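You operate a simulated robot arm through the tools that you are given. There is no shell and no other tool. Be economical: measure what you need, move in short steps, check, and stop when the job is done.

Carry out the task below with a simulated two-armed robot. There is one attempt and no reset: what you move stays moved.

TASK
Take the black rubber pad and leave it on the top of the number one machine. Then turn the number three grip knob to 1. Then put the purple cup on the top of the number three machine away on the wall side of the parts bench. Then stack the M6 clear tub from the top of the number two machine on top of the M10 clear tub. Then turn the number one inner roller knob to 1. Then put the blue pad from the low shelf of the green tank in the large white bin. Then take the short black bolt and leave it on top of the orange tag block. Then pull the second die drawer from the top open. Do these in the order given.

Only the result counts: the job must be done as asked and must still hold three seconds after the hand-in. Knocking over, shifting, dropping, spilling or breaking anything else fails it.

THE ROBOT
Two 7-joint arms with two-finger parallel grippers on one trunk, on a base that drives. Base frame: it is fixed to the floor where the robot stands at the start and does not move with it; the origin is under the middle of the robot, x ahead of it, y to its left, z up; the surface under the hand at the start is at about z = 0.97. Readings come in m, degrees, newtons and seconds.
The left shoulder is at the start at [0.02, 0.113, 1.297], the right one opposite. With the tool pointing down near the work surface each hand reaches from about 0.24 to 0.6 m from the robot's upright axis, wherever it stands, measured 20 degrees to its own side. Places, roughly: black rubber pad (8x8x3 cm) [0.5, 0, 1]; blue pad (8x6x3 cm) [-5, -2.7, 0.5]; clear tub [-0.75, 0.5, 1]; large white bin (24x21x8 cm) [-7.7, -1.1, 0.8]; number one inner roller knob [-2.5, 0.9, 0.8]; number three grip knob [0.3, 0.1, 0.8]; orange tag block [-4.25, 1.25, 0.5]; purple cup (8x8x7 cm) [0.6, -0.3, 1]; second die drawer [-5.6, 5.1, 0.6]; short black bolt (2x2x5 cm) [-4.9, -3, 0.9]; top of the number one machine [-2.3, 1.1, 1]; wall side of the parts bench (23x94 cm) [-7.52, -1.7, 0.76]. Payload 1.57 kg a hand.
The tool frame of a hand sits at the grasp point between the pads (the TCP): z along the fingers, y along the line on which they close. The tips reach 0.03 m beyond it. Largest opening 0.08 m; finger width 0.017, thickness 0.012; the body of the gripper, 0.04 by 0.082 m, starts 0.08 m behind the TCP.
Orientation is that of the tool frame in the base frame, as a unit quaternion [x, y, z, w]. With the fingers straight down and closing along the base's y, the tool's x points along the base's -x, its y along +y and its z along -z.

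THE INTERFACE
- The arms move only by the tool arm_command. It takes "left_targets", "right_targets" or both (then of equal length, played together; a hand with none holds still); each is one flat list of numbers, 7 for each row, row after row: the turn, a rotation vector about the base's x, y, z in degrees, then the shift along the base's x, y, z in m, then the opening in per cent of the stroke, from 0 (shut) to 100 (fully open). In form: [rx, ry, rz, tx, ty, tz, fingers, rx, ry, rz, tx, ty, tz, fingers, ...]. A call has 1 to 10 rows; each row shifts and turns the commanded pose from where the row before left it. A row lasts 0.2 s, in which the tool goes at most 0.05 m and 8.6 degrees; a call with a longer step from one row to the next is refused whole, and so is a gripper value outside its range. A pose out of reach is approached as far as the arm can. The call stops where the force on the tool passes 40 N (or 10 N more than at its start, if that is more) or the arm is blocked; 0.2 s more then pass. The fingers move at their own pace (about 0.045 m/s each) and stop on an object; they squeeze with about 28 N. The grip force told is the motor's: it shows also when the fingers shut on nothing. Time passes only in rows, and 0.2 s behind the last, so rows that do not move let the fingers close. It gives the time, the measured TCP pose, the force on the tool (base axes), the opening and the grip force at its end, in the units of the frame above (readings bear some noise), with the torque about the TCP (base axes, N m) and any sound that the robot's microphone picked up.
- Cameras (640 x 400 px; columns grow to the right, rows downward): "scene" is now at [0.0355, 0.0822, 1.4197]; the picture's right is [0.95, -0.31, 0.00], its down [-0.18, -0.57, -0.80] and it looks along [0.25, 0.77, -0.59] (base axes); focal length 214 px, centre (320, 200). "left" rides on the left gripper at [0.072, 0.007, -0.122] in its tool frame; the picture's right is [-0.09, 1.00, 0.00], its down [-0.84, -0.08, -0.54] and it looks along [-0.54, -0.05, 0.84] (tool axes); focal length 238 px, centre (320, 200). "right" rides on the right gripper at [0.072, -0.007, -0.122] in its tool frame; the picture's right is [0.09, 1.00, 0.00], its down [-0.84, 0.08, -0.54] and it looks along [-0.54, 0.05, 0.84] (tool axes); focal length 238 px, centre (320, 200). There is no depth. A picture from a camera that has moved, and an enlarged one, comes with that camera's place and axes in the base frame and with its lens.
- snapshot(camera): a new picture of that camera. No time passes.
- move_column(by): slides the trunk up (or, below 0, down) by that many m; the arms and the scene camera ride with it, the base frame stays. It gives what a move gives, with no picture.
- roll_base(legs): drives the robot by 1 to 6 legs, each [ahead, left, turn to the left] in m, m and degrees, along the robot's own axes; the way and the turn of a leg run together, so that a leg with both is an arc; at most 1.5 m and 180 degrees a leg. The arms and the cameras ride along, it lands a little off, and it stops where it bumps. It gives what a move gives.
- aim_head(pan, tilt): turns the head with the scene camera to pan (to the left, within 80 degrees either way) and tilt (down, from -29 to 69), counted from straight ahead of the robot. It gives what a move gives.
- zoom(camera, box): a new picture of the part [left, top, right, bottom] of that camera's present view, enlarged. No time passes.
- close_job(): hands the job in; it is judged then, once.

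Work in short steps. Places have to be worked out from the pictures, the camera data and where the tool is seen: move nearer, look again, correct. Check each grasp and each placing, and mend what went wrong. You have 196 turns and 192 pictures in all, those below and enlarged ones among them. Open the grippers and draw the arms clear of the work before you hand the job in, unless the task says otherwise; then end with one line.

The tools are called after "Request:" by a JSON object that holds its "api" and its "payload". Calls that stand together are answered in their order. arm_command: Moves the arms, as the interface text tells. Its arguments: {"type":"object","properties":{"left_targets":{"type":"array","items":{"type":"number"}},"right_targets":{"type":"array","items":{"type":"number"}}},"required":[]} The other tools are called the same way: move_column (by) slides the trunk up or down; roll_base (legs) drives the base; aim_head (pan, tilt) turns the head that bears the scene camera; snapshot (camera) takes a picture; zoom (camera, box) takes an enlarged picture of a part of a camera's view; close_job () hands the job in.

At the start:

```text
t: 0.0
left_ee_pos: [0.3099, 0.441, 1.2973]
left_orientation: [-0.001, 1.0, 0.0, 0.0]
left_contact_force: [0.3, 0.3, -0.2]
left_moment: [0.02, 0.01, 0.01]
left_width: 0.0799
left_grasp_force: 0.0
right_ee_pos: [0.4019, 0.0136, 1.2699]
right_orientation: [0.0, 1.0, 0.0, 0.0]
right_contact_force: [-0.6, 0.7, -0.2]
right_moment: [0.03, -0.02, 0.02]
right_width: 0.0799
right_grasp_force: 0.0
trunk travel left (down, up): [-0.35, 0.22]
robot x, y, heading: [-0.0026, 0.0, 0.0]
head pan, tilt: [72.2, 36.5]
```

scene: 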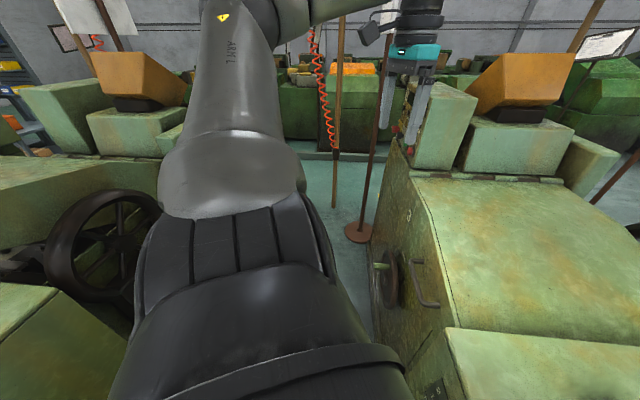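
right: 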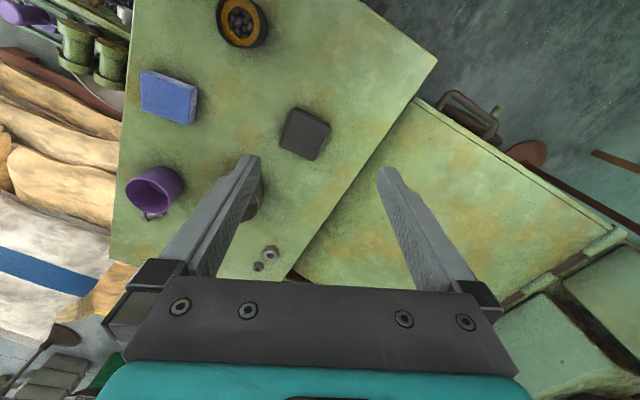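
left: 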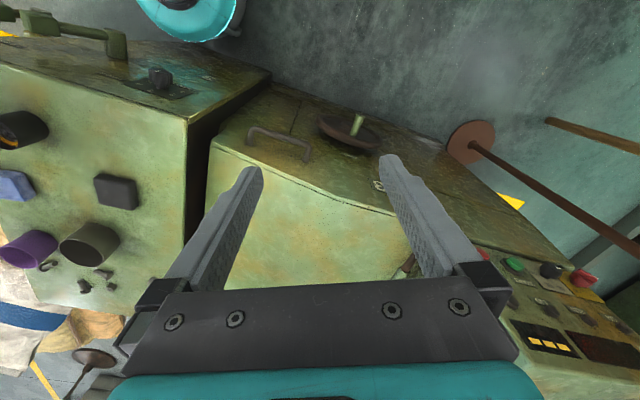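

I'll look around first: head to the front, to see the number three machine top.

Request:
{"api": "aim_head", "payload": {"pan": 0, "tilt": 45}}

Request:
{"api": "snapshot", "payload": {"camera": "scene"}}

```text
t: 1.4
left_ee_pos: [0.3099, 0.4412, 1.295]
left_orientation: [-0.001, 1.0, -0.001, 0.0]
left_contact_force: [-0.1, -0.2, 0.0]
left_moment: [0.06, -0.02, 0.0]
left_width: 0.0801
left_grasp_force: 0.1
right_ee_pos: [0.4005, 0.0133, 1.2689]
right_orientation: [0.0, 1.0, 0.0, 0.0]
right_contact_force: [0.6, 0.3, 0.3]
right_moment: [-0.03, 0.02, 0.0]
right_width: 0.0798
right_grasp_force: 0.2
trunk travel left (down, up): [-0.35, 0.22]
robot x, y, heading: [-0.0013, -0.0006, -0.1]
head pan, tilt: [0.0, 45.0]
```

```text
188 pictures are left
camera scene: at [0.0901, -0.0007, 1.4072], right [0.0, -1.0, 0.0], down [-0.71, 0.0, -0.71], along [0.71, 0.0, -0.71], focal length 214 px, centre (320, 200)
```

scene: 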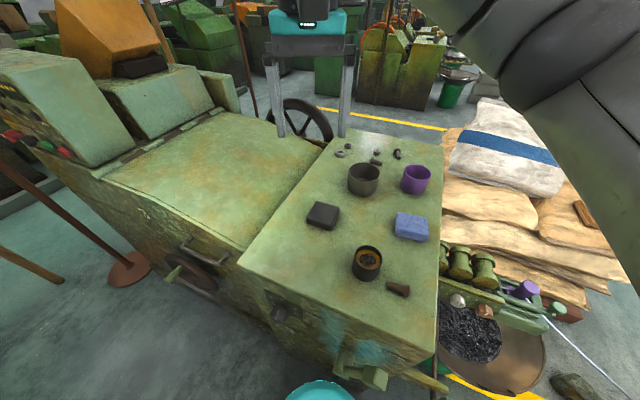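

The black pad, purple cup, blue pad and such are on the machine ahead. I zoom in for detail of the top and of the knob on its near face.

Request:
{"api": "zoom", "payload": {"camera": "scene", "box": [280, 120, 460, 320]}}

Request:
{"api": "zoom", "payload": {"camera": "scene", "box": [140, 220, 420, 400]}}

```text
2.00 times, centred on (370, 220) of scene
camera zoom: at [0.0901, -0.0007, 1.4072], right [0.0, -1.0, 0.0], down [-0.71, 0.0, -0.71], along [0.71, 0.0, -0.71], focal length 429 px, centre (220, 160)
```

zoom: 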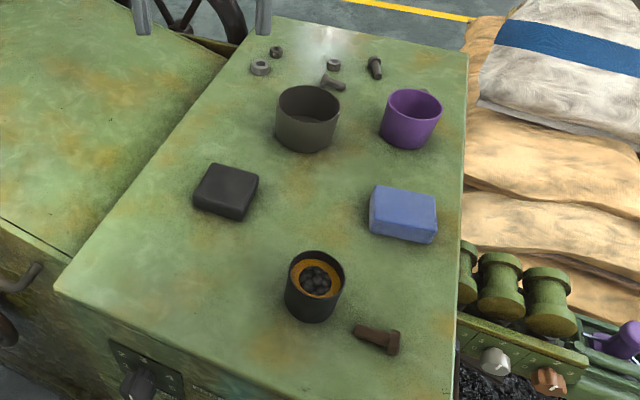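

```text
2.22 times, centred on (280, 310) of scene
camera zoom: at [0.0901, -0.0007, 1.4072], right [0.0, -1.0, 0.0], down [-0.71, 0.0, -0.71], along [0.71, 0.0, -0.71], focal length 477 px, centre (409, -44)
```

zoom: 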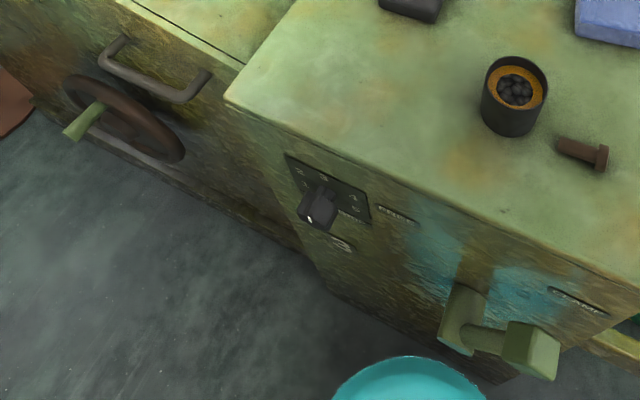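

Pad estimated at (0.453, -0.007), sides about 6.5 cm, turned about -23°. I bring the right hand over it.

Request:
{"api": "arm_command", "payload": {"right_targets": [0, 0, -4.6, 0.0106, -0.004, -0.036, 100, 0, 0, -4.6, 0.0106, -0.004, -0.036, 100, 0, 0, -4.6, 0.0106, -0.004, -0.036, 100, 0, 0, -4.6, 0.0106, -0.004, -0.036, 100, 0, 0, -4.6, 0.0106, -0.004, -0.036, 100]}}

Request:
{"api": "snapshot", "payload": {"camera": "right"}}

```text
t: 2.6
left_ee_pos: [0.3109, 0.441, 1.2968]
left_orientation: [0.0, 1.0, 0.0, 0.001]
left_contact_force: [0.3, -0.2, -0.1]
left_moment: [-0.04, -0.02, 0.02]
left_width: 0.08
left_grasp_force: 0.1
right_ee_pos: [0.4576, -0.0066, 1.0887]
right_orientation: [0.2, 0.98, 0.0, -0.001]
right_contact_force: [0.1, 0.3, -0.9]
right_moment: [0.02, 0.04, -0.02]
right_width: 0.08
right_grasp_force: 0.0
trunk travel left (down, up): [-0.35, 0.22]
robot x, y, heading: [0.0024, -0.0017, 0.1]
head pan, tilt: [0.0, 45.0]
```

```text
185 pictures are left
camera right: at [0.3875, 0.0146, 1.2119], right [0.31, 0.95, 0.0], down [0.8, -0.26, 0.54], along [0.52, -0.17, -0.84], focal length 238 px, centre (320, 200)
```

right: 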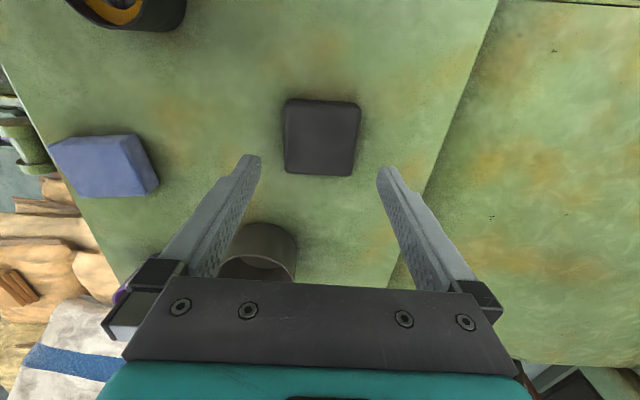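

The pad is centred and aligned. I descend to about z=1.006 and close.

Request:
{"api": "arm_command", "payload": {"right_targets": [0, 0, 0, -0.002, 0, -0.03, 100, 0, 0, 0, -0.002, 0, -0.03, 100, 0, 0, 0, 0, 0, -0.022, 100, 0, 0, 0, 0, 0, 0, 0, 0, 0, 0, 0, 0, 0, 0, 0, 0, 0, 0, 0, 0, 0]}}

```text
t: 4.0
left_ee_pos: [0.3099, 0.4413, 1.2963]
left_orientation: [-0.002, 1.0, 0.0, 0.0]
left_contact_force: [0.1, 0.3, 0.4]
left_moment: [0.01, -0.01, -0.01]
left_width: 0.0801
left_grasp_force: 0.1
right_ee_pos: [0.4513, -0.0075, 1.007]
right_orientation: [0.199, 0.98, 0.0, 0.0]
right_contact_force: [0.3, 0.2, 0.3]
right_moment: [0.0, -0.06, 0.02]
right_width: 0.0693
right_grasp_force: 27.8
trunk travel left (down, up): [-0.35, 0.22]
robot x, y, heading: [-0.0003, 0.0031, 0.0]
head pan, tilt: [0.0, 45.0]
```

Gripped at 6.9 cm. I lift and survey the surroundings to the left and behind.

Request:
{"api": "arm_command", "payload": {"right_targets": [0, 0, 0, 0, 0, 0.05, 0, 0, 0, 0, 0, 0, 0.05, 0, 0, 0, 0, -0.02, -0.02, 0.05, 0, 0, 0, 0, -0.02, -0.03, 0.05, 0, 0, 0, 0, -0.02, -0.03, 0.04, 0]}}

Request:
{"api": "aim_head", "payload": {"pan": -80, "tilt": 25}}

Request:
{"api": "snapshot", "payload": {"camera": "scene"}}

Request:
{"api": "aim_head", "payload": {"pan": 80, "tilt": 25}}

Request:
{"api": "snapshot", "payload": {"camera": "scene"}}

```text
refused: row 3 steps farther than a row can; nothing moved
```

```text
t: 5.6
left_ee_pos: [0.31, 0.441, 1.2965]
left_orientation: [0.0, 1.0, 0.0, 0.0]
left_contact_force: [-0.4, -0.2, -0.2]
left_moment: [0.02, 0.01, -0.02]
left_width: 0.0799
left_grasp_force: 0.0
right_ee_pos: [0.4501, -0.0076, 1.0071]
right_orientation: [0.2, 0.98, 0.0, 0.0]
right_contact_force: [0.2, -0.2, -0.4]
right_moment: [0.0, -0.02, 0.0]
right_width: 0.0693
right_grasp_force: 28.4
trunk travel left (down, up): [-0.35, 0.22]
robot x, y, heading: [0.0009, 0.0016, -0.3]
head pan, tilt: [-80.0, 25.0]
```

```text
184 pictures are left
camera scene: at [0.0249, -0.0915, 1.4377], right [-0.98, -0.17, 0.0], down [-0.07, 0.42, -0.91], along [0.16, -0.89, -0.42], focal length 214 px, centre (320, 200)
```

scene: 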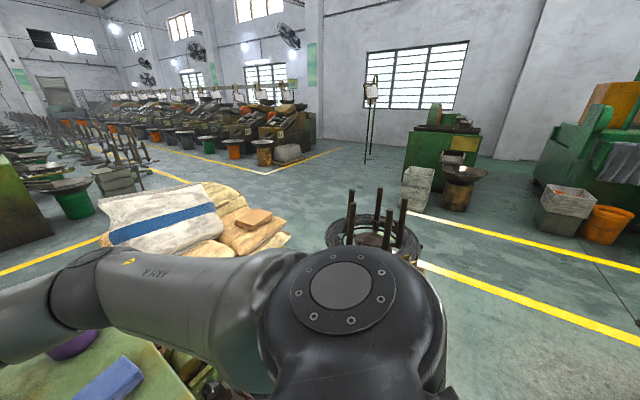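

```text
t: 8.0
left_ee_pos: [0.3096, 0.441, 1.2966]
left_orientation: [-0.001, 1.0, 0.0, 0.0]
left_contact_force: [0.7, 0.8, 0.1]
left_moment: [-0.02, 0.03, 0.03]
left_width: 0.0798
left_grasp_force: 0.0
right_ee_pos: [0.4501, -0.0069, 1.007]
right_orientation: [0.199, 0.98, 0.0, 0.0]
right_contact_force: [0.1, 0.0, 0.1]
right_moment: [0.01, 0.03, -0.02]
right_width: 0.0693
right_grasp_force: 27.7
trunk travel left (down, up): [-0.35, 0.22]
robot x, y, heading: [-0.0026, -0.0001, -0.2]
head pan, tilt: [80.0, 25.0]
```

```text
183 pictures are left
camera scene: at [0.0249, 0.0899, 1.4377], right [0.98, -0.17, 0.0], down [-0.07, -0.42, -0.91], along [0.16, 0.89, -0.42], focal length 214 px, centre (320, 200)
```

scene: 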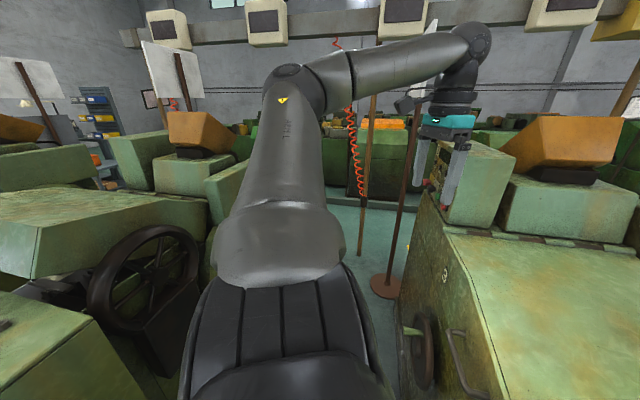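

I lift the pad (smaller steps) and draw both arms in for driving.

Request:
{"api": "arm_command", "payload": {"right_targets": [0, 0, 0, 0, 0, 0.045, 0, 0, 0, 0, 0, 0, 0.045, 0, 0, 0, 0, -0.015, -0.01, 0.04, 0, 0, 0, 0, -0.02, -0.02, 0.04, 0, 0, 0, 0, -0.02, -0.02, 0.04, 0, 0, 0, 0, -0.02, -0.03, 0.03, 0, 0, 0, 0, -0.02, -0.03, 0.02, 0, 0, 0, 0, -0.02, -0.03, 0, 0], "left_targets": [0, 0, 0, 0, -0.025, 0, 100, 0, 0, 0, 0, -0.025, 0, 100, 0, 0, 0, 0, -0.025, 0, 100, 0, 0, 0, 0, -0.025, 0, 100, 0, 0, 0, 0, -0.025, 0, 100, 0, 0, 0, 0, -0.025, 0, 100, 0, 0, 0, 0, 0, 0, 100, 0, 0, 0, 0, 0, 0, 100]}}

Request:
{"api": "roll_base", "payload": {"legs": [[0, 0, 90]]}}

Request:
{"api": "aim_head", "payload": {"pan": 30, "tilt": 35}}

Request:
{"api": "snapshot", "payload": {"camera": "scene"}}

Request:
{"api": "aim_head", "payload": {"pan": 80, "tilt": 25}}

Request:
{"api": "snapshot", "payload": {"camera": "scene"}}

```text
t: 9.8
left_ee_pos: [0.3103, 0.2886, 1.2972]
left_orientation: [-0.001, 1.0, 0.001, 0.0]
left_contact_force: [0.2, -0.1, -0.1]
left_moment: [0.01, 0.01, -0.03]
left_width: 0.0799
left_grasp_force: 0.2
right_ee_pos: [0.333, -0.1466, 1.2675]
right_orientation: [0.2, 0.98, 0.0, 0.0]
right_contact_force: [-1.1, 0.8, -1.1]
right_moment: [0.01, 0.0, 0.0]
right_width: 0.0692
right_grasp_force: 28.5
trunk travel left (down, up): [-0.35, 0.22]
robot x, y, heading: [0.0014, -0.0024, -0.1]
head pan, tilt: [80.0, 25.0]
```

```text
t: 14.1
left_ee_pos: [-0.2903, 0.3106, 1.2967]
left_orientation: [-0.706, 0.708, 0.0, 0.0]
left_contact_force: [-0.3, 0.7, 0.4]
left_moment: [0.0, -0.01, 0.0]
left_width: 0.0798
left_grasp_force: 0.0
right_ee_pos: [0.1457, 0.3333, 1.2674]
right_orientation: [-0.553, 0.833, 0.0, 0.0]
right_contact_force: [-0.2, 0.3, 0.1]
right_moment: [-0.02, 0.05, -0.02]
right_width: 0.0693
right_grasp_force: 28.4
trunk travel left (down, up): [-0.35, 0.22]
robot x, y, heading: [0.0023, 0.0018, 89.8]
head pan, tilt: [80.0, 25.0]
```

```text
t: 15.2
left_ee_pos: [-0.2901, 0.3111, 1.296]
left_orientation: [0.707, -0.707, 0.0, 0.001]
left_contact_force: [-0.2, 1.0, 0.0]
left_moment: [0.05, 0.0, -0.02]
left_width: 0.0798
left_grasp_force: 0.0
right_ee_pos: [0.1456, 0.3333, 1.2682]
right_orientation: [-0.552, 0.834, 0.0, 0.0]
right_contact_force: [-0.1, 0.0, -1.1]
right_moment: [-0.02, 0.01, -0.03]
right_width: 0.0695
right_grasp_force: 27.9
trunk travel left (down, up): [-0.35, 0.22]
robot x, y, heading: [-0.0013, 0.0018, 90.2]
head pan, tilt: [30.0, 35.0]
```

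```text
182 pictures are left
camera scene: at [-0.0452, 0.0855, 1.422], right [0.87, 0.5, 0.0], down [0.29, -0.5, -0.82], along [-0.41, 0.71, -0.57], focal length 214 px, centre (320, 200)
```

scene: 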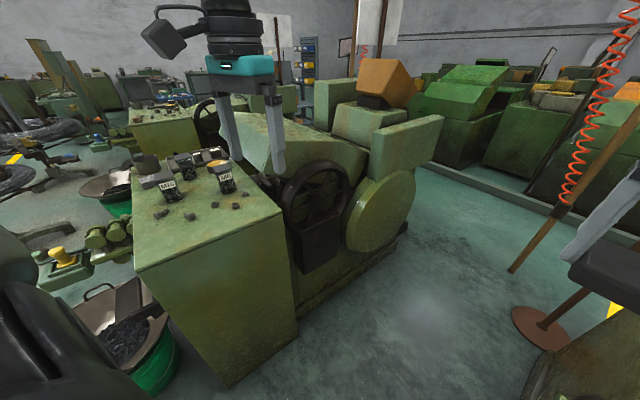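

```text
t: 16.4
left_ee_pos: [-0.2904, 0.3105, 1.2962]
left_orientation: [0.707, -0.707, 0.0, 0.0]
left_contact_force: [0.1, 0.3, 0.6]
left_moment: [0.01, 0.02, 0.0]
left_width: 0.0801
left_grasp_force: 0.0
right_ee_pos: [0.1447, 0.3339, 1.2679]
right_orientation: [-0.552, 0.834, 0.0, 0.0]
right_contact_force: [-0.4, -0.9, -0.9]
right_moment: [-0.01, 0.0, -0.01]
right_width: 0.0691
right_grasp_force: 27.8
trunk travel left (down, up): [-0.35, 0.22]
robot x, y, heading: [0.0016, 0.0021, 89.9]
head pan, tilt: [80.0, 25.0]
```

```text
181 pictures are left
camera scene: at [-0.0919, 0.0254, 1.4377], right [0.17, 0.98, 0.0], down [0.42, -0.07, -0.91], along [-0.89, 0.16, -0.42], focal length 214 px, centre (320, 200)
```

scene: 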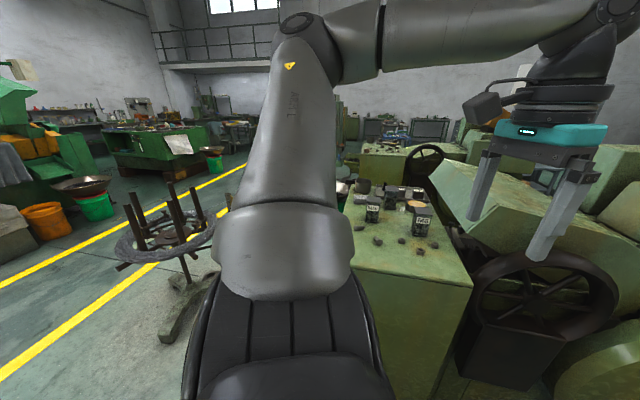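

Machines two and one lie in a row with pay-off reels before them. I turn on to face the aisle to see the way out.

Request:
{"api": "roll_base", "payload": {"legs": [[0, 0, 125]]}}

Request:
{"api": "aim_head", "payload": {"pan": 0, "tilt": 30}}

Request:
{"api": "snapshot", "payload": {"camera": "scene"}}

Request:
{"api": "aim_head", "payload": {"pan": 60, "tilt": 35}}

Request:
{"api": "snapshot", "payload": {"camera": "scene"}}

Request:
{"api": "aim_head", "payload": {"pan": -55, "tilt": 35}}

Request:
{"api": "snapshot", "payload": {"camera": "scene"}}

```text
t: 22.0
left_ee_pos: [-0.09, -0.4148, 1.2962]
left_orientation: [0.955, 0.298, 0.0, 0.0]
left_contact_force: [0.0, -0.5, 0.9]
left_moment: [-0.03, 0.02, -0.01]
left_width: 0.0799
left_grasp_force: 0.1
right_ee_pos: [-0.357, -0.0708, 1.268]
right_orientation: [0.995, 0.102, 0.0, 0.0]
right_contact_force: [0.1, -0.2, -1.7]
right_moment: [-0.03, -0.02, -0.02]
right_width: 0.0694
right_grasp_force: 29.3
trunk travel left (down, up): [-0.35, 0.22]
robot x, y, heading: [-0.0038, 0.0024, -145.4]
head pan, tilt: [80.0, 25.0]
```

```text
t: 23.5
left_ee_pos: [-0.0894, -0.4157, 1.2962]
left_orientation: [0.954, 0.299, 0.0, 0.0]
left_contact_force: [0.2, 0.2, -0.2]
left_moment: [0.03, 0.0, -0.03]
left_width: 0.0799
left_grasp_force: 0.0
right_ee_pos: [-0.3571, -0.0706, 1.2666]
right_orientation: [0.995, 0.103, 0.0, 0.0]
right_contact_force: [0.2, 0.6, -0.6]
right_moment: [0.07, 0.0, -0.02]
right_width: 0.0691
right_grasp_force: 28.2
trunk travel left (down, up): [-0.35, 0.22]
robot x, y, heading: [0.0016, -0.001, -145.4]
head pan, tilt: [0.0, 30.0]
```

```text
180 pictures are left
camera scene: at [-0.0838, -0.0581, 1.4298], right [-0.57, 0.82, 0.0], down [0.41, 0.28, -0.87], along [-0.71, -0.49, -0.5], focal length 214 px, centre (320, 200)
```

scene: 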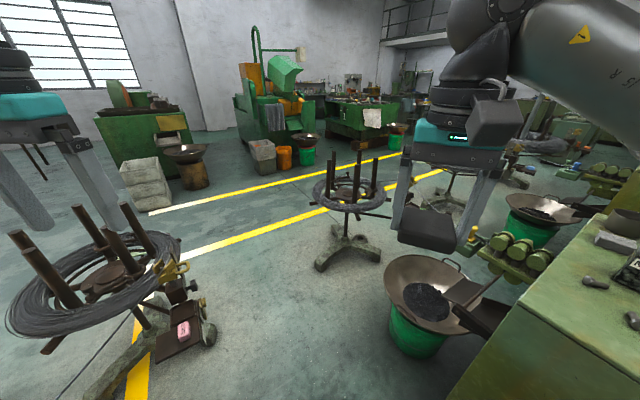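

```text
t: 24.8
left_ee_pos: [-0.0888, -0.4164, 1.2985]
left_orientation: [0.954, 0.299, 0.0, 0.0]
left_contact_force: [-0.4, -0.2, 0.0]
left_moment: [-0.02, -0.01, 0.0]
left_width: 0.08
left_grasp_force: 0.0
right_ee_pos: [-0.356, -0.0697, 1.2671]
right_orientation: [0.995, 0.101, 0.0, 0.0]
right_contact_force: [-0.8, -0.1, -0.5]
right_moment: [0.01, 0.0, 0.0]
right_width: 0.0693
right_grasp_force: 27.7
trunk travel left (down, up): [-0.35, 0.22]
robot x, y, heading: [-0.0004, -0.0012, -145.4]
head pan, tilt: [60.0, 35.0]
```

```text
179 pictures are left
camera scene: at [-0.0023, -0.0943, 1.422], right [-1.0, -0.08, 0.0], down [-0.05, 0.57, -0.82], along [0.07, -0.82, -0.57], focal length 214 px, centre (320, 200)
```

scene: 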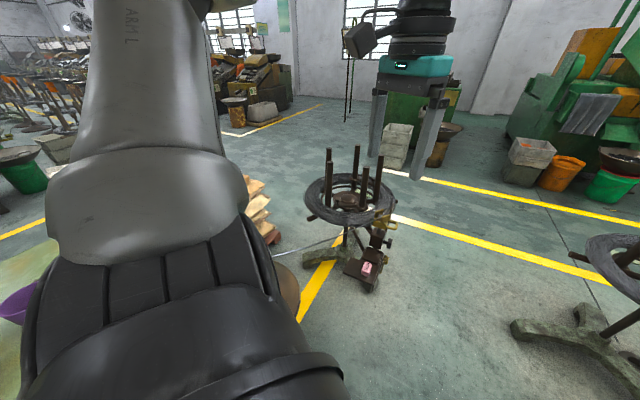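

```text
t: 26.8
left_ee_pos: [-0.09, -0.415, 1.2968]
left_orientation: [0.954, 0.3, 0.001, 0.0]
left_contact_force: [0.7, 0.7, -0.9]
left_moment: [0.0, -0.02, -0.02]
left_width: 0.08
left_grasp_force: 0.0
right_ee_pos: [-0.3576, -0.0704, 1.2675]
right_orientation: [0.995, 0.101, 0.0, 0.0]
right_contact_force: [-0.2, 0.1, -1.9]
right_moment: [0.02, -0.02, 0.01]
right_width: 0.0695
right_grasp_force: 28.2
trunk travel left (down, up): [-0.35, 0.22]
robot x, y, heading: [0.0036, 0.0017, -145.1]
head pan, tilt: [-55.0, 35.0]
```

```text
178 pictures are left
camera scene: at [-0.0921, 0.024, 1.422], right [0.35, 0.94, 0.0], down [0.54, -0.2, -0.82], along [-0.77, 0.28, -0.57], focal length 214 px, centre (320, 200)
```

scene: 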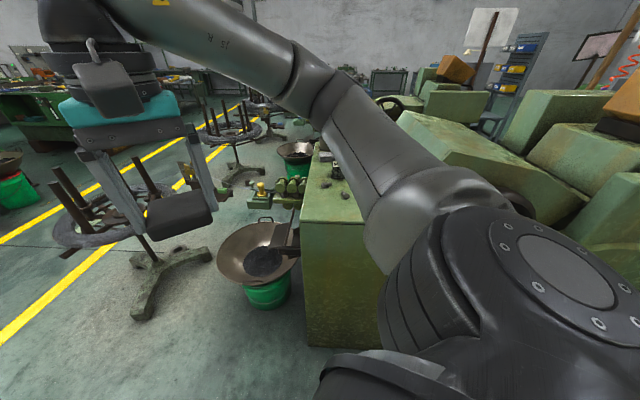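

I work out that the machines repeat with a pitch of about (-1.36, 0.71) and the corridor runs along heading -117.6°. I drive out past the reels and look.

Request:
{"api": "roll_base", "payload": {"legs": [[0, 0, 27.5], [0, -0.22, 0], [1.2, 0, 0], [0.8, 0, 0], [0, -1.45, 0]]}}

Request:
{"api": "aim_head", "payload": {"pan": -80, "tilt": 30}}

Request:
{"api": "snapshot", "payload": {"camera": "scene"}}

```text
t: 46.4
left_ee_pos: [-2.3104, -1.4326, 1.2962]
left_orientation: [0.854, 0.52, -0.001, 0.0]
left_contact_force: [-0.1, 0.9, -0.4]
left_moment: [-0.01, -0.01, -0.02]
left_width: 0.08
left_grasp_force: 0.0
right_ee_pos: [-2.7077, -1.2516, 1.2674]
right_orientation: [0.941, 0.339, 0.0, 0.0]
right_contact_force: [-0.4, -0.3, -1.3]
right_moment: [-0.02, 0.03, -0.05]
right_width: 0.0695
right_grasp_force: 28.1
trunk travel left (down, up): [-0.35, 0.22]
robot x, y, heading: [-2.4224, -1.0229, -117.3]
head pan, tilt: [-55.0, 35.0]
```

```text
t: 47.3
left_ee_pos: [-2.3102, -1.4339, 1.2967]
left_orientation: [0.854, 0.52, 0.0, 0.0]
left_contact_force: [-0.3, 0.2, 0.2]
left_moment: [-0.02, 0.02, -0.01]
left_width: 0.0802
left_grasp_force: 0.0
right_ee_pos: [-2.7077, -1.2528, 1.2682]
right_orientation: [0.941, 0.338, -0.001, 0.0]
right_contact_force: [-0.1, 0.5, -0.2]
right_moment: [-0.01, 0.01, 0.0]
right_width: 0.0693
right_grasp_force: 28.3
trunk travel left (down, up): [-0.35, 0.22]
robot x, y, heading: [-2.4265, -1.0208, -117.4]
head pan, tilt: [-80.0, 30.0]
```

```text
177 pictures are left
camera scene: at [-2.5174, -1.006, 1.4298], right [0.3, 0.95, 0.0], down [0.48, -0.15, -0.87], along [-0.83, 0.26, -0.5], focal length 214 px, centre (320, 200)
```

scene: 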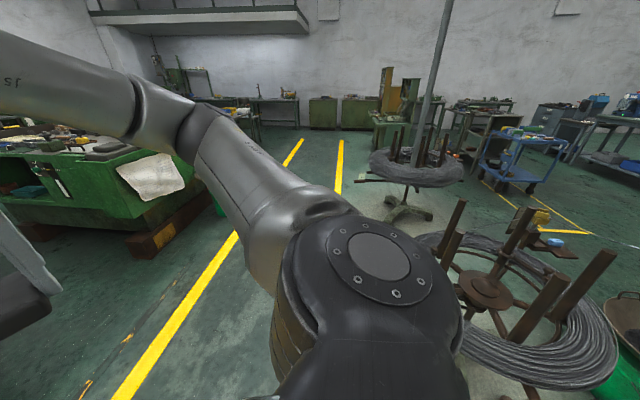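

Reel 1 is just on the right. I turn to face along the row and look into the gap between machines two and one.

Request:
{"api": "roll_base", "payload": {"legs": [[0, 0, -90]]}}

Request:
{"api": "aim_head", "payload": {"pan": -60, "tilt": 30}}

Request:
{"api": "snapshot", "payload": {"camera": "scene"}}

```text
t: 51.4
left_ee_pos: [-2.8306, -1.1522, 1.2961]
left_orientation: [0.975, -0.22, -0.001, 0.0]
left_contact_force: [-0.3, 0.1, 0.2]
left_moment: [0.02, 0.02, -0.03]
left_width: 0.08
left_grasp_force: 0.0
right_ee_pos: [-2.6637, -0.7478, 1.2675]
right_orientation: [0.912, -0.411, 0.0, 0.0]
right_contact_force: [-0.2, -0.1, -1.4]
right_moment: [-0.02, -0.04, 0.0]
right_width: 0.0691
right_grasp_force: 28.1
trunk travel left (down, up): [-0.35, 0.22]
robot x, y, heading: [-2.4229, -1.0221, 154.5]
head pan, tilt: [-80.0, 30.0]
```

```text
t: 52.3
left_ee_pos: [-2.8295, -1.151, 1.2963]
left_orientation: [0.975, -0.22, -0.001, 0.0]
left_contact_force: [0.1, 0.3, 0.2]
left_moment: [-0.02, -0.01, 0.02]
left_width: 0.0798
left_grasp_force: 0.1
right_ee_pos: [-2.6633, -0.7478, 1.2684]
right_orientation: [0.912, -0.41, 0.0, 0.0]
right_contact_force: [1.1, -0.2, -1.2]
right_moment: [0.0, -0.02, 0.0]
right_width: 0.0692
right_grasp_force: 27.8
trunk travel left (down, up): [-0.35, 0.22]
robot x, y, heading: [-2.4277, -1.0219, 154.3]
head pan, tilt: [-60.0, 30.0]
```

```text
176 pictures are left
camera scene: at [-2.4424, -0.9295, 1.4298], right [1.0, 0.08, 0.0], down [0.04, -0.5, -0.87], along [-0.07, 0.86, -0.5], focal length 214 px, centre (320, 200)
```

scene: 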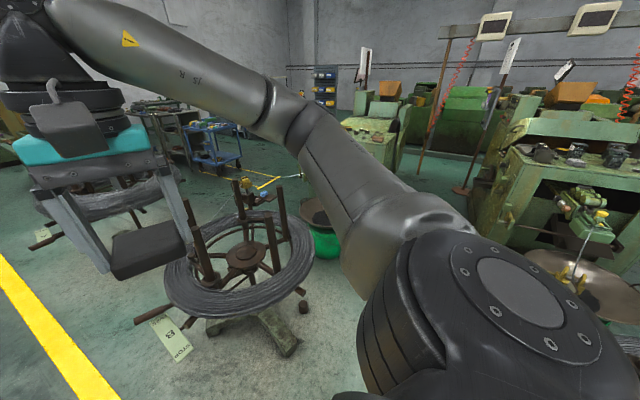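

The gap is open between reel 1 and reel 2. I move sideways into it, one half first, then the other half.

Request:
{"api": "roll_base", "payload": {"legs": [[0.075, -1.0, 0], [0.06, -0.85, 0]]}}

Request:
{"api": "aim_head", "payload": {"pan": 0, "tilt": 45}}

Request:
{"api": "snapshot", "payload": {"camera": "scene"}}

```text
t: 61.5
left_ee_pos: [-2.1734, 0.5661, 1.2959]
left_orientation: [0.977, -0.214, 0.0, 0.001]
left_contact_force: [0.3, -0.4, 0.3]
left_moment: [-0.02, 0.0, -0.01]
left_width: 0.0796
left_grasp_force: 0.0
right_ee_pos: [-2.012, 0.9724, 1.2684]
right_orientation: [0.914, -0.405, 0.0, 0.0]
right_contact_force: [0.1, -0.2, -0.4]
right_moment: [0.02, 0.03, 0.02]
right_width: 0.0688
right_grasp_force: 28.3
trunk travel left (down, up): [-0.35, 0.22]
robot x, y, heading: [-1.7685, 0.6971, 155.2]
head pan, tilt: [-60.0, 30.0]
```

```text
t: 62.8
left_ee_pos: [-2.1729, 0.5666, 1.2972]
left_orientation: [0.977, -0.214, 0.0, 0.0]
left_contact_force: [-0.6, -0.3, 0.3]
left_moment: [0.0, 0.0, -0.01]
left_width: 0.0798
left_grasp_force: 0.0
right_ee_pos: [-2.012, 0.9721, 1.2672]
right_orientation: [0.914, -0.405, 0.0, 0.0]
right_contact_force: [-0.2, 0.0, -1.0]
right_moment: [0.0, -0.03, 0.0]
right_width: 0.0696
right_grasp_force: 28.4
trunk travel left (down, up): [-0.35, 0.22]
robot x, y, heading: [-1.7702, 0.6991, 155.3]
head pan, tilt: [0.0, 45.0]
```

```text
175 pictures are left
camera scene: at [-1.8533, 0.7377, 1.4072], right [0.42, 0.91, 0.0], down [0.64, -0.3, -0.71], along [-0.64, 0.3, -0.71], focal length 214 px, centre (320, 200)
```

scene: 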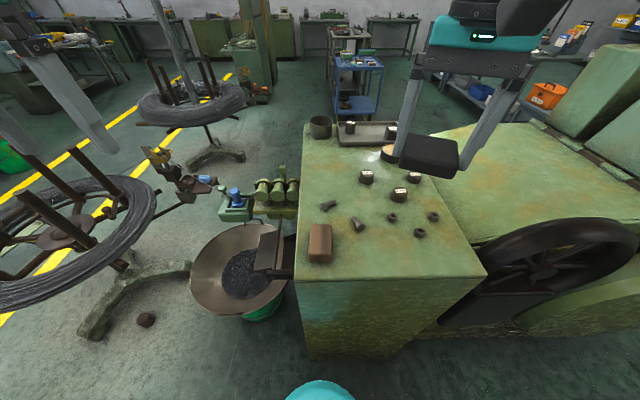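

M1's top is visible with a free spot near its near edge, around (-2.018, 1.012). I turn the pad to square with the table and come down to z≈1.06.

Request:
{"api": "arm_command", "payload": {"right_targets": [0, 0, 5.2, -0.001, 0.008, -0.04, 0, 0, 0, 5.2, -0.001, 0.008, -0.04, 0, 0, 0, 5.2, -0.001, 0.008, -0.04, 0, 0, 0, 5.2, -0.001, 0.008, -0.04, 0, 0, 0, 4.9, -0.002, 0.008, -0.04, 0]}}

Request:
{"api": "snapshot", "payload": {"camera": "scene"}}

Request:
{"api": "snapshot", "payload": {"camera": "right"}}

```text
t: 64.0
left_ee_pos: [-2.1735, 0.5672, 1.2966]
left_orientation: [0.977, -0.213, 0.0, 0.0]
left_contact_force: [0.3, 0.8, 0.8]
left_moment: [0.02, 0.01, -0.04]
left_width: 0.0795
left_grasp_force: 0.0
right_ee_pos: [-2.018, 1.0126, 1.067]
right_orientation: [0.982, -0.189, 0.0, -0.001]
right_contact_force: [0.5, -0.8, -0.9]
right_moment: [0.01, 0.02, -0.05]
right_width: 0.0693
right_grasp_force: 28.0
trunk travel left (down, up): [-0.35, 0.22]
robot x, y, heading: [-1.7692, 0.6962, 155.1]
head pan, tilt: [0.0, 45.0]
```

```text
174 pictures are left
camera scene: at [-1.8533, 0.738, 1.4071], right [0.42, 0.91, 0.0], down [0.64, -0.3, -0.71], along [-0.64, 0.3, -0.71], focal length 214 px, centre (320, 200)
```

scene: 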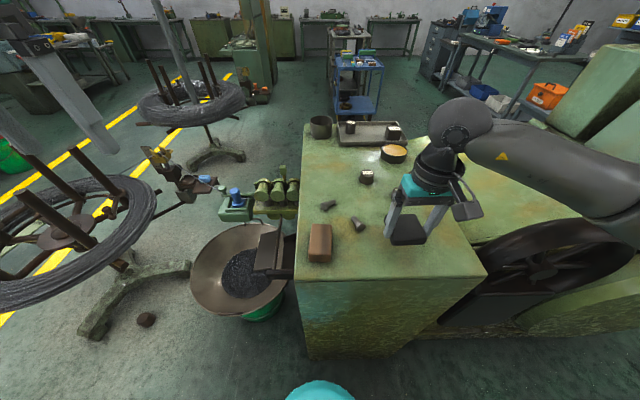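

```text
173 pictures are left
camera right: at [-1.9482, 0.9911, 1.1914], right [-0.29, -0.96, 0.0], down [-0.8, 0.24, 0.54], along [-0.52, 0.16, -0.84], focal length 238 px, centre (320, 200)
```

right: 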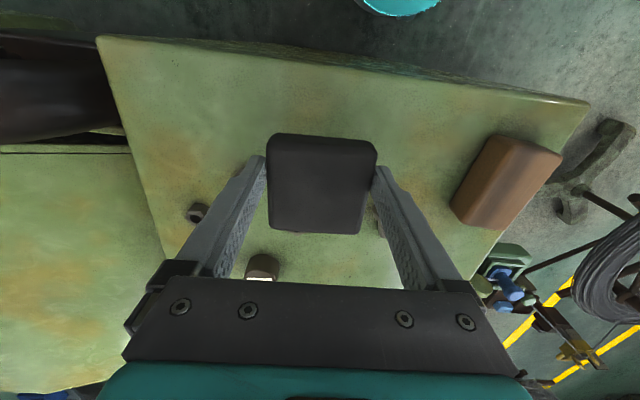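

Clear around the pad. I descend to the surface.

Request:
{"api": "arm_command", "payload": {"right_targets": [0, 0, 0, 0, 0, -0.03, 0, 0, 0, 0, 0, 0, -0.02, 0, 0, 0, 0, 0, 0, -0.006, 0, 0, 0, 0, 0, 0, 0, 0]}}

```text
t: 65.0
left_ee_pos: [-2.1725, 0.5667, 1.2962]
left_orientation: [0.977, -0.214, 0.0, 0.0]
left_contact_force: [-0.3, 0.4, 0.0]
left_moment: [0.0, 0.03, -0.02]
left_width: 0.0799
left_grasp_force: 0.0
right_ee_pos: [-2.0175, 1.0123, 1.0106]
right_orientation: [0.982, -0.191, 0.0, 0.0]
right_contact_force: [-0.5, -0.4, -1.0]
right_moment: [0.0, 0.01, 0.02]
right_width: 0.0689
right_grasp_force: 27.7
trunk travel left (down, up): [-0.35, 0.22]
robot x, y, heading: [-1.7693, 0.6987, 155.5]
head pan, tilt: [0.0, 45.0]
```

Not touching yet; I lower by a few mm more.

Request:
{"api": "arm_command", "payload": {"right_targets": [0, 0, 0, 0, 0, -0.003, 0, 0, 0, 0, 0, 0, -0.002, 0, 0, 0, 0, 0, 0, 0, 0]}}

```text
t: 65.8
left_ee_pos: [-2.1719, 0.5664, 1.297]
left_orientation: [0.977, -0.214, 0.0, 0.0]
left_contact_force: [-0.9, -0.7, -0.2]
left_moment: [-0.01, 0.0, 0.0]
left_width: 0.0799
left_grasp_force: 0.2
right_ee_pos: [-2.0184, 1.0105, 1.0077]
right_orientation: [0.981, -0.192, -0.001, 0.0]
right_contact_force: [2.4, 0.3, 10.5]
right_moment: [0.27, 0.38, 0.02]
right_width: 0.069
right_grasp_force: 28.2
trunk travel left (down, up): [-0.35, 0.22]
robot x, y, heading: [-1.77, 0.7047, 155.5]
head pan, tilt: [0.0, 45.0]
```

Contact with 10 N: the pad is on the surface. I open, raise, and check.

Request:
{"api": "arm_command", "payload": {"right_targets": [0, 0, 0, 0, 0, 0, 100, 0, 0, 0, 0, 0, 0, 100, 0, 0, 0, 0, 0, 0.03, 100, 0, 0, 0, 0, 0, 0.045, 100, 0, 0, 0, 0, 0, 0.045, 100, 0, 0, 0, 0, 0, 0.045, 100, 0, 0, 0, 0, 0, 0.045, 100, 0, 0, 0, 0, 0, 0.045, 100]}}

Request:
{"api": "snapshot", "payload": {"camera": "scene"}}

```text
t: 67.6
left_ee_pos: [-2.1726, 0.5654, 1.2977]
left_orientation: [0.977, -0.214, -0.001, 0.0]
left_contact_force: [0.1, -0.6, 0.0]
left_moment: [0.0, 0.01, -0.05]
left_width: 0.08
left_grasp_force: 0.0
right_ee_pos: [-2.0177, 1.0126, 1.2625]
right_orientation: [0.981, -0.192, 0.001, 0.0]
right_contact_force: [0.2, -0.2, 0.1]
right_moment: [0.0, 0.02, -0.02]
right_width: 0.0798
right_grasp_force: 0.0
trunk travel left (down, up): [-0.35, 0.22]
robot x, y, heading: [-1.7685, 0.6975, 155.4]
head pan, tilt: [0.0, 45.0]
```

```text
172 pictures are left
camera scene: at [-1.853, 0.7371, 1.4072], right [0.42, 0.91, 0.0], down [0.64, -0.3, -0.71], along [-0.64, 0.3, -0.71], focal length 214 px, centre (320, 200)
```

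scene: 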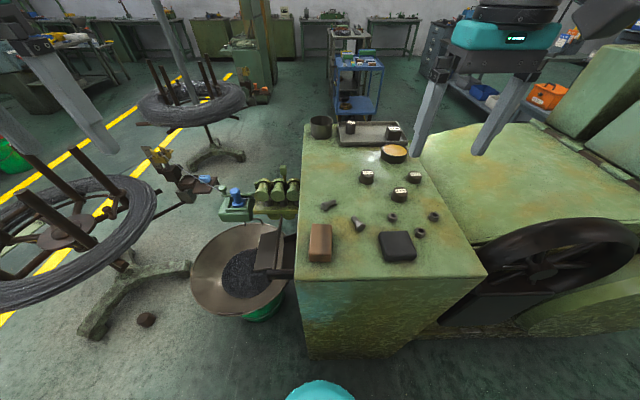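

Pad placed well. While here I zoom on the roller unit of machine one for later, then go back to machine three.

Request:
{"api": "zoom", "payload": {"camera": "scene", "box": [200, 140, 340, 240]}}

```text
4.00 times, centred on (270, 190) of scene
camera zoom: at [-1.853, 0.7371, 1.4072], right [0.42, 0.91, 0.0], down [0.64, -0.3, -0.71], along [-0.64, 0.3, -0.71], focal length 858 px, centre (520, 240)
```

zoom: 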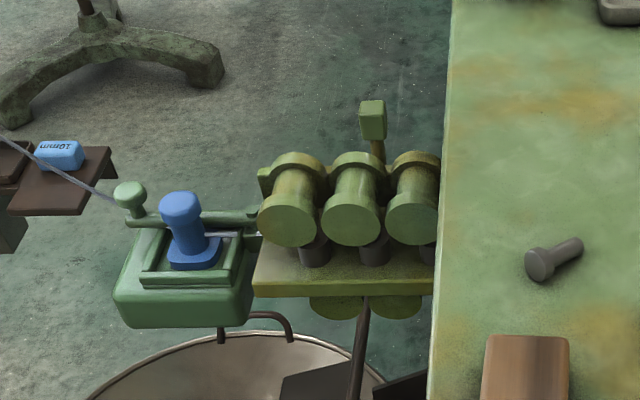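

I drive back the same way to the gap before machine three, facing its knob side.

Request:
{"api": "roll_base", "payload": {"legs": [[-0.06, 0.85, 0], [-0.075, 1.0, 0], [-1.485, 0.02, 0], [-0.06, -1.0, 0], [-0.06, -1.0, 0], [0, 0, -179]]}}

Request:
{"api": "aim_head", "payload": {"pan": 0, "tilt": 50}}

Request:
{"api": "snapshot", "payload": {"camera": "scene"}}

```text
t: 100.9
left_ee_pos: [0.2229, 0.1864, 1.2965]
left_orientation: [0.215, 0.977, 0.0, 0.0]
left_contact_force: [0.7, 0.5, 0.3]
left_moment: [-0.02, 0.0, 0.01]
left_width: 0.0797
left_grasp_force: 0.1
right_ee_pos: [0.0684, -0.2596, 1.2628]
right_orientation: [0.192, 0.981, 0.0, 0.0]
right_contact_force: [0.8, 0.0, 0.4]
right_moment: [-0.03, 0.03, -0.01]
right_width: 0.0797
right_grasp_force: 0.0
trunk travel left (down, up): [-0.35, 0.22]
robot x, y, heading: [-0.1835, 0.0533, -24.6]
head pan, tilt: [0.0, 45.0]
```

```text
t: 101.6
left_ee_pos: [0.2236, 0.1868, 1.2964]
left_orientation: [0.215, 0.977, 0.0, 0.001]
left_contact_force: [0.2, 0.0, 0.1]
left_moment: [0.0, -0.02, 0.03]
left_width: 0.0801
left_grasp_force: 0.0
right_ee_pos: [0.0683, -0.2599, 1.2627]
right_orientation: [0.192, 0.981, -0.001, 0.0]
right_contact_force: [-0.9, 0.8, 0.0]
right_moment: [0.0, 0.01, -0.02]
right_width: 0.0797
right_grasp_force: 0.1
trunk travel left (down, up): [-0.35, 0.22]
robot x, y, heading: [-0.1781, 0.055, -24.7]
head pan, tilt: [0.0, 50.0]
```

```text
170 pictures are left
camera scene: at [-0.1029, 0.0168, 1.4003], right [-0.42, -0.91, 0.0], down [-0.69, 0.32, -0.64], along [0.58, -0.27, -0.77], focal length 214 px, centre (320, 200)
```

scene: 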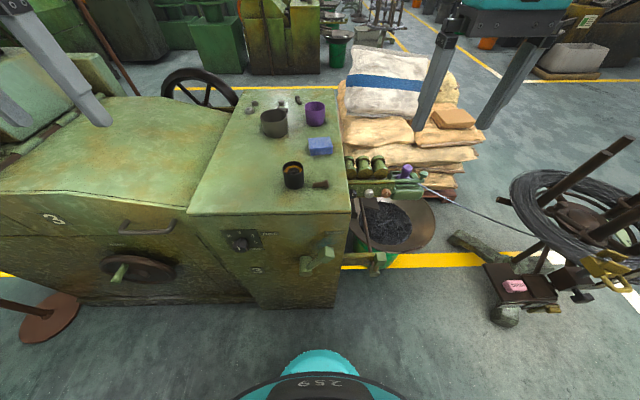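

Request:
{"api": "zoom", "payload": {"camera": "scene", "box": [200, 210, 300, 275]}}

```text
6.15 times, centred on (250, 242) of scene
camera zoom: at [-0.1029, 0.0168, 1.4003], right [-0.42, -0.91, 0.0], down [-0.69, 0.32, -0.64], along [0.58, -0.27, -0.77], focal length 1320 px, centre (751, -62)
```

zoom: 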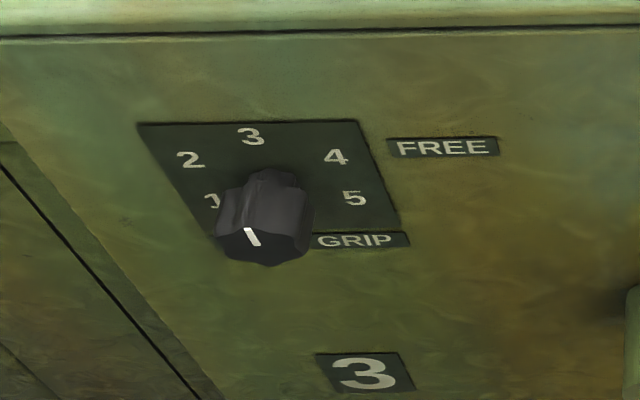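

The mark seems near 2; the target 1 is at the left of the dial. I back up a little and swing the left hand to point horizontally at the knob.

Request:
{"api": "roll_base", "payload": {"legs": [[-0.17, 0, 0]]}}

Request:
{"api": "arm_command", "payload": {"left_targets": [-3.55, -7.73, 0, 0, 0, -0.02, 100, -3.55, -7.73, 0, 0, 0, -0.02, 100, -3.55, -7.73, 0, 0, 0, -0.02, 100, -3.55, -7.73, 0, 0, 0, -0.03, 100, -3.55, -7.73, 0, 0, 0, -0.03, 100, -3.55, -7.73, 0, 0, 0, -0.03, 100, -3.55, -7.73, 0, 0.01, -0.01, -0.03, 100, -3.55, -7.73, 0, 0.01, -0.01, -0.03, 100, -3.55, -7.73, 0, 0.01, -0.01, -0.03, 100, -3.55, -7.73, 0, 0.01, -0.01, -0.03, 100]}}

```text
t: 103.0
left_ee_pos: [0.0644, 0.2617, 1.2968]
left_orientation: [0.212, 0.977, 0.0, 0.0]
left_contact_force: [-1.3, 0.6, -0.7]
left_moment: [-0.03, 0.01, -0.03]
left_width: 0.0799
left_grasp_force: 0.2
right_ee_pos: [-0.0879, -0.1862, 1.2628]
right_orientation: [0.189, 0.982, -0.001, 0.0]
right_contact_force: [0.5, -0.6, 0.2]
right_moment: [0.0, -0.02, -0.01]
right_width: 0.0803
right_grasp_force: 0.1
trunk travel left (down, up): [-0.35, 0.22]
robot x, y, heading: [-0.3355, 0.1258, -24.7]
head pan, tilt: [0.0, 50.0]
```

```text
t: 105.2
left_ee_pos: [0.164, 0.2354, 1.0339]
left_orientation: [0.155, 0.72, -0.146, 0.66]
left_contact_force: [0.0, 0.6, 0.0]
left_moment: [-0.02, -0.01, 0.03]
left_width: 0.0805
left_grasp_force: 0.2
left hand out of reach, approached as far as the arm can: row 4, 5, 6
right_ee_pos: [-0.0861, -0.1874, 1.264]
right_orientation: [0.19, 0.982, 0.0, 0.0]
right_contact_force: [0.4, 0.2, -0.3]
right_moment: [-0.01, 0.01, 0.0]
right_width: 0.0799
right_grasp_force: 0.1
trunk travel left (down, up): [-0.35, 0.22]
robot x, y, heading: [-0.3351, 0.128, -24.3]
head pan, tilt: [0.0, 50.0]
```

The hand is nearly horizontal. I lower it toward the knob height, keeping back from the face.

Request:
{"api": "arm_command", "payload": {"left_targets": [-2.1, -4.5, 0, 0.016, -0.01, -0.035, 100, 0, 0, 0, 0.015, -0.01, -0.04, 100, 0, 0, 0, 0.015, -0.01, -0.04, 100, 0, 0, 0, 0.01, -0.01, -0.04, 100, 0, 0, 0, 0, 0, -0.04, 100]}}

Request:
{"api": "snapshot", "payload": {"camera": "left"}}

Request:
{"api": "snapshot", "payload": {"camera": "scene"}}

```text
t: 106.5
left_ee_pos: [0.2187, 0.196, 0.8399]
left_orientation: [0.149, 0.691, -0.155, 0.691]
left_contact_force: [0.5, -0.1, -0.1]
left_moment: [0.01, -0.06, -0.01]
left_width: 0.0803
left_grasp_force: 0.1
right_ee_pos: [-0.0867, -0.1863, 1.2627]
right_orientation: [0.189, 0.982, -0.001, 0.0]
right_contact_force: [-1.3, 0.6, 0.6]
right_moment: [0.0, 0.0, -0.01]
right_width: 0.0802
right_grasp_force: 0.0
trunk travel left (down, up): [-0.35, 0.22]
robot x, y, heading: [-0.3324, 0.1238, -24.2]
head pan, tilt: [0.0, 50.0]
```

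```text
168 pictures are left
camera left: at [0.1112, 0.2517, 0.7682], right [0.42, 0.91, 0.09], down [-0.52, 0.16, 0.84], along [0.74, -0.39, 0.54], focal length 238 px, centre (320, 200)
```

left: 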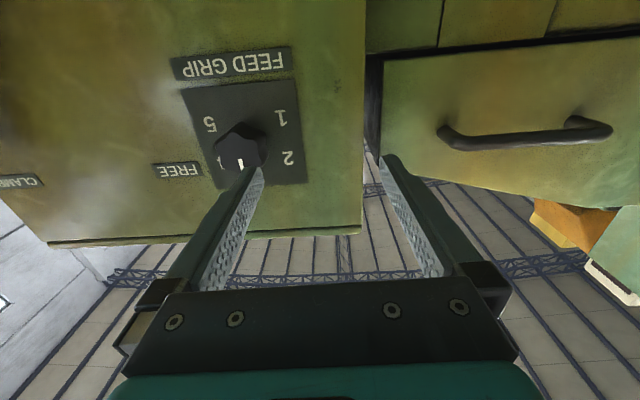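

```text
167 pictures are left
camera scene: at [-0.259, 0.0886, 1.4002], right [-0.42, -0.91, 0.0], down [-0.7, 0.32, -0.64], along [0.58, -0.27, -0.77], focal length 214 px, centre (320, 200)
```

scene: 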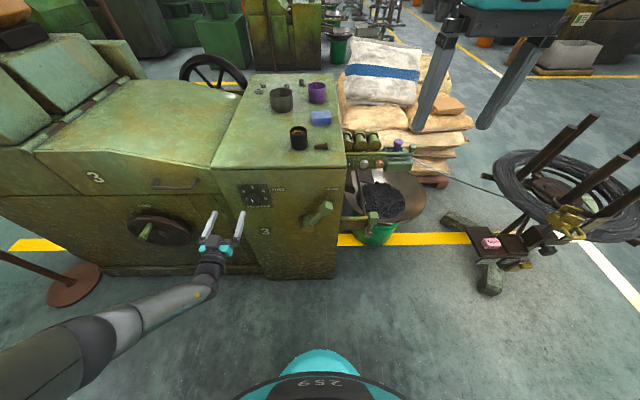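

Request:
{"api": "zoom", "payload": {"camera": "left", "box": [170, 70, 310, 200]}}

Request:
{"api": "zoom", "payload": {"camera": "scene", "box": [220, 170, 300, 220]}}

```text
3.08 times, centred on (240, 135) of left
camera zoom: at [0.1112, 0.2517, 0.7682], right [0.42, 0.91, 0.09], down [-0.52, 0.16, 0.84], along [0.74, -0.39, 0.54], focal length 733 px, centre (566, 400)
```

zoom: 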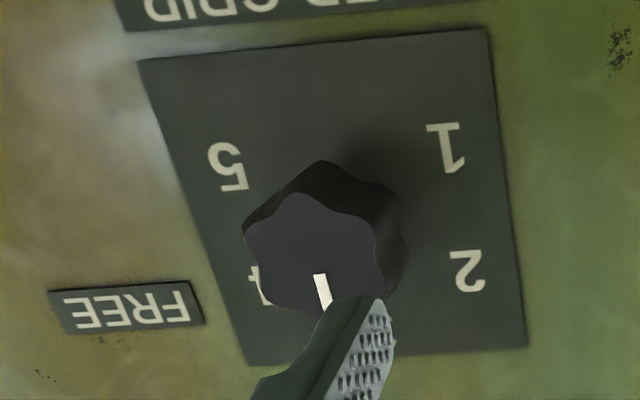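

```text
8.00 times, centred on (260, 195) of scene
camera zoom: at [-0.259, 0.0886, 1.4002], right [-0.42, -0.91, 0.0], down [-0.7, 0.32, -0.64], along [0.58, -0.27, -0.77], focal length 1716 px, centre (800, 240)
```

zoom: 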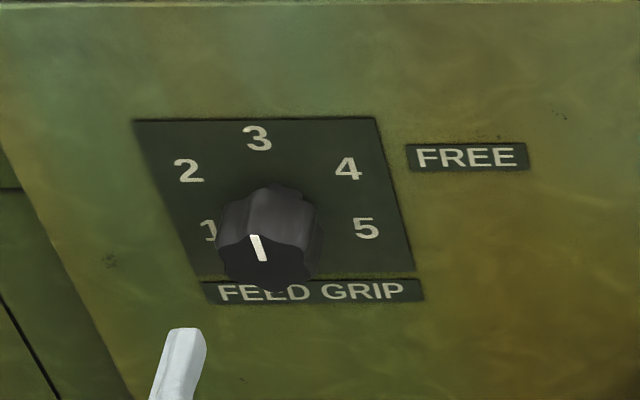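

Combining both views, the knob cap is near (0.252, 0.102, 0.836); the mark points up at 3 and 1 is 120° counter-clockwise. I shift sideways in front of the knob first.

Request:
{"api": "arm_command", "payload": {"left_targets": [0, 0, 0, -0.015, -0.0325, -0.002, 100, 0, 0, 0, -0.015, -0.0325, -0.002, 100]}}

Request:
{"api": "snapshot", "payload": {"camera": "left"}}

```text
t: 107.0
left_ee_pos: [0.1912, 0.1309, 0.8322]
left_orientation: [0.15, 0.691, -0.152, 0.691]
left_contact_force: [0.1, 0.1, 0.1]
left_moment: [-0.01, -0.01, -0.02]
left_width: 0.0799
left_grasp_force: 0.1
right_ee_pos: [-0.0862, -0.1876, 1.2627]
right_orientation: [0.19, 0.982, 0.0, 0.0]
right_contact_force: [-0.4, -0.2, -0.3]
right_moment: [0.04, 0.0, -0.02]
right_width: 0.0799
right_grasp_force: 0.1
trunk travel left (down, up): [-0.35, 0.22]
robot x, y, heading: [-0.3356, 0.1281, -24.4]
head pan, tilt: [0.0, 50.0]
```

```text
164 pictures are left
camera left: at [0.083, 0.1872, 0.7609], right [0.42, 0.91, 0.09], down [-0.52, 0.16, 0.84], along [0.74, -0.39, 0.54], focal length 238 px, centre (320, 200)
```

left: 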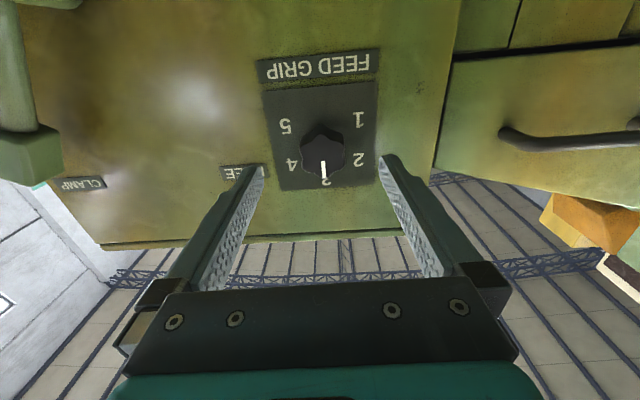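

Well centred; the mark is on 3. I advance 6 cm and close on the knob.

Request:
{"api": "arm_command", "payload": {"left_targets": [0, 0, 0, 0.0182, -0.0084, 0.001, 100, 0, 0, 0, 0.0182, -0.0084, 0.001, 100, 0, 0, 0, 0.0182, -0.0084, 0.001, 100, 0, 0, 0, 0, 0, 0, 0, 0, 0, 0, 0, 0, 0, 0, 0, 0, 0, 0, 0, 0, 0]}}

```text
t: 108.5
left_ee_pos: [0.2461, 0.1076, 0.8385]
left_orientation: [0.148, 0.691, -0.15, 0.691]
left_contact_force: [3.7, 6.5, -0.2]
left_moment: [0.07, 0.1, 0.45]
left_width: 0.0403
left_grasp_force: 17.9
right_ee_pos: [-0.0856, -0.1863, 1.2635]
right_orientation: [0.19, 0.982, 0.001, 0.0]
right_contact_force: [0.8, 0.2, 0.4]
right_moment: [-0.01, -0.04, -0.02]
right_width: 0.0798
right_grasp_force: 0.1
trunk travel left (down, up): [-0.35, 0.22]
robot x, y, heading: [-0.3356, 0.1263, -24.6]
head pan, tilt: [0.0, 50.0]
```

Knob gripped (4.0 cm). I turn counter-clockwise in steps, first about 42°.

Request:
{"api": "arm_command", "payload": {"left_targets": [-7.73, 3.54, 0, 0, 0, 0, 0, -7.73, 3.54, 0, 0, 0, 0, 0, -7.73, 3.54, 0, 0, 0, 0, 0, -7.73, 3.54, 0, 0, 0, 0, 0, -7.73, 3.54, 0, 0, 0, 0, 0]}}

Request:
{"api": "zoom", "payload": {"camera": "scene", "box": [220, 170, 300, 220]}}

```text
t: 109.1
left_ee_pos: [0.2431, 0.1093, 0.8405]
left_orientation: [0.084, 0.71, -0.224, 0.663]
left_contact_force: [16.2, -9.6, -11.3]
left_moment: [0.61, 1.35, 0.77]
left_width: 0.0402
left_grasp_force: 45.3
left hand out of reach, approached as far as the arm can: row 2, 3
right_ee_pos: [-0.0844, -0.1886, 1.2611]
right_orientation: [0.191, 0.982, 0.0, -0.002]
right_contact_force: [1.0, 0.4, 0.6]
right_moment: [-0.02, 0.02, -0.02]
right_width: 0.08
right_grasp_force: 0.1
trunk travel left (down, up): [-0.35, 0.22]
robot x, y, heading: [-0.337, 0.1271, -24.7]
head pan, tilt: [0.0, 50.0]
stopped in row 3 (left hand): the force on the tool passed its limit at 42 N (the readings are from after the stop); the commanded pose is now the measured one
```

```text
8.00 times, centred on (260, 195) of scene
camera zoom: at [-0.255, 0.0874, 1.4], right [-0.42, -0.91, 0.0], down [-0.7, 0.32, -0.64], along [0.58, -0.27, -0.77], focal length 1716 px, centre (800, 240)
```

zoom: 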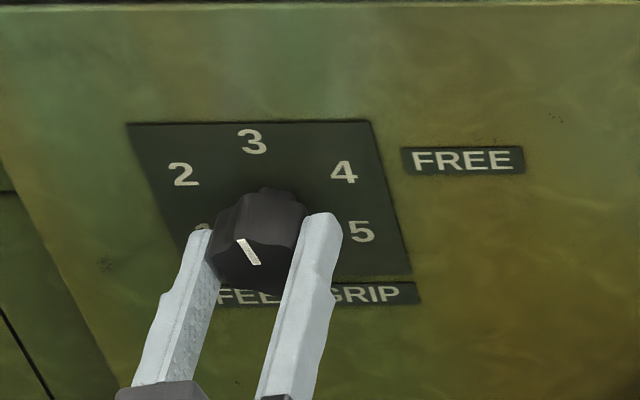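

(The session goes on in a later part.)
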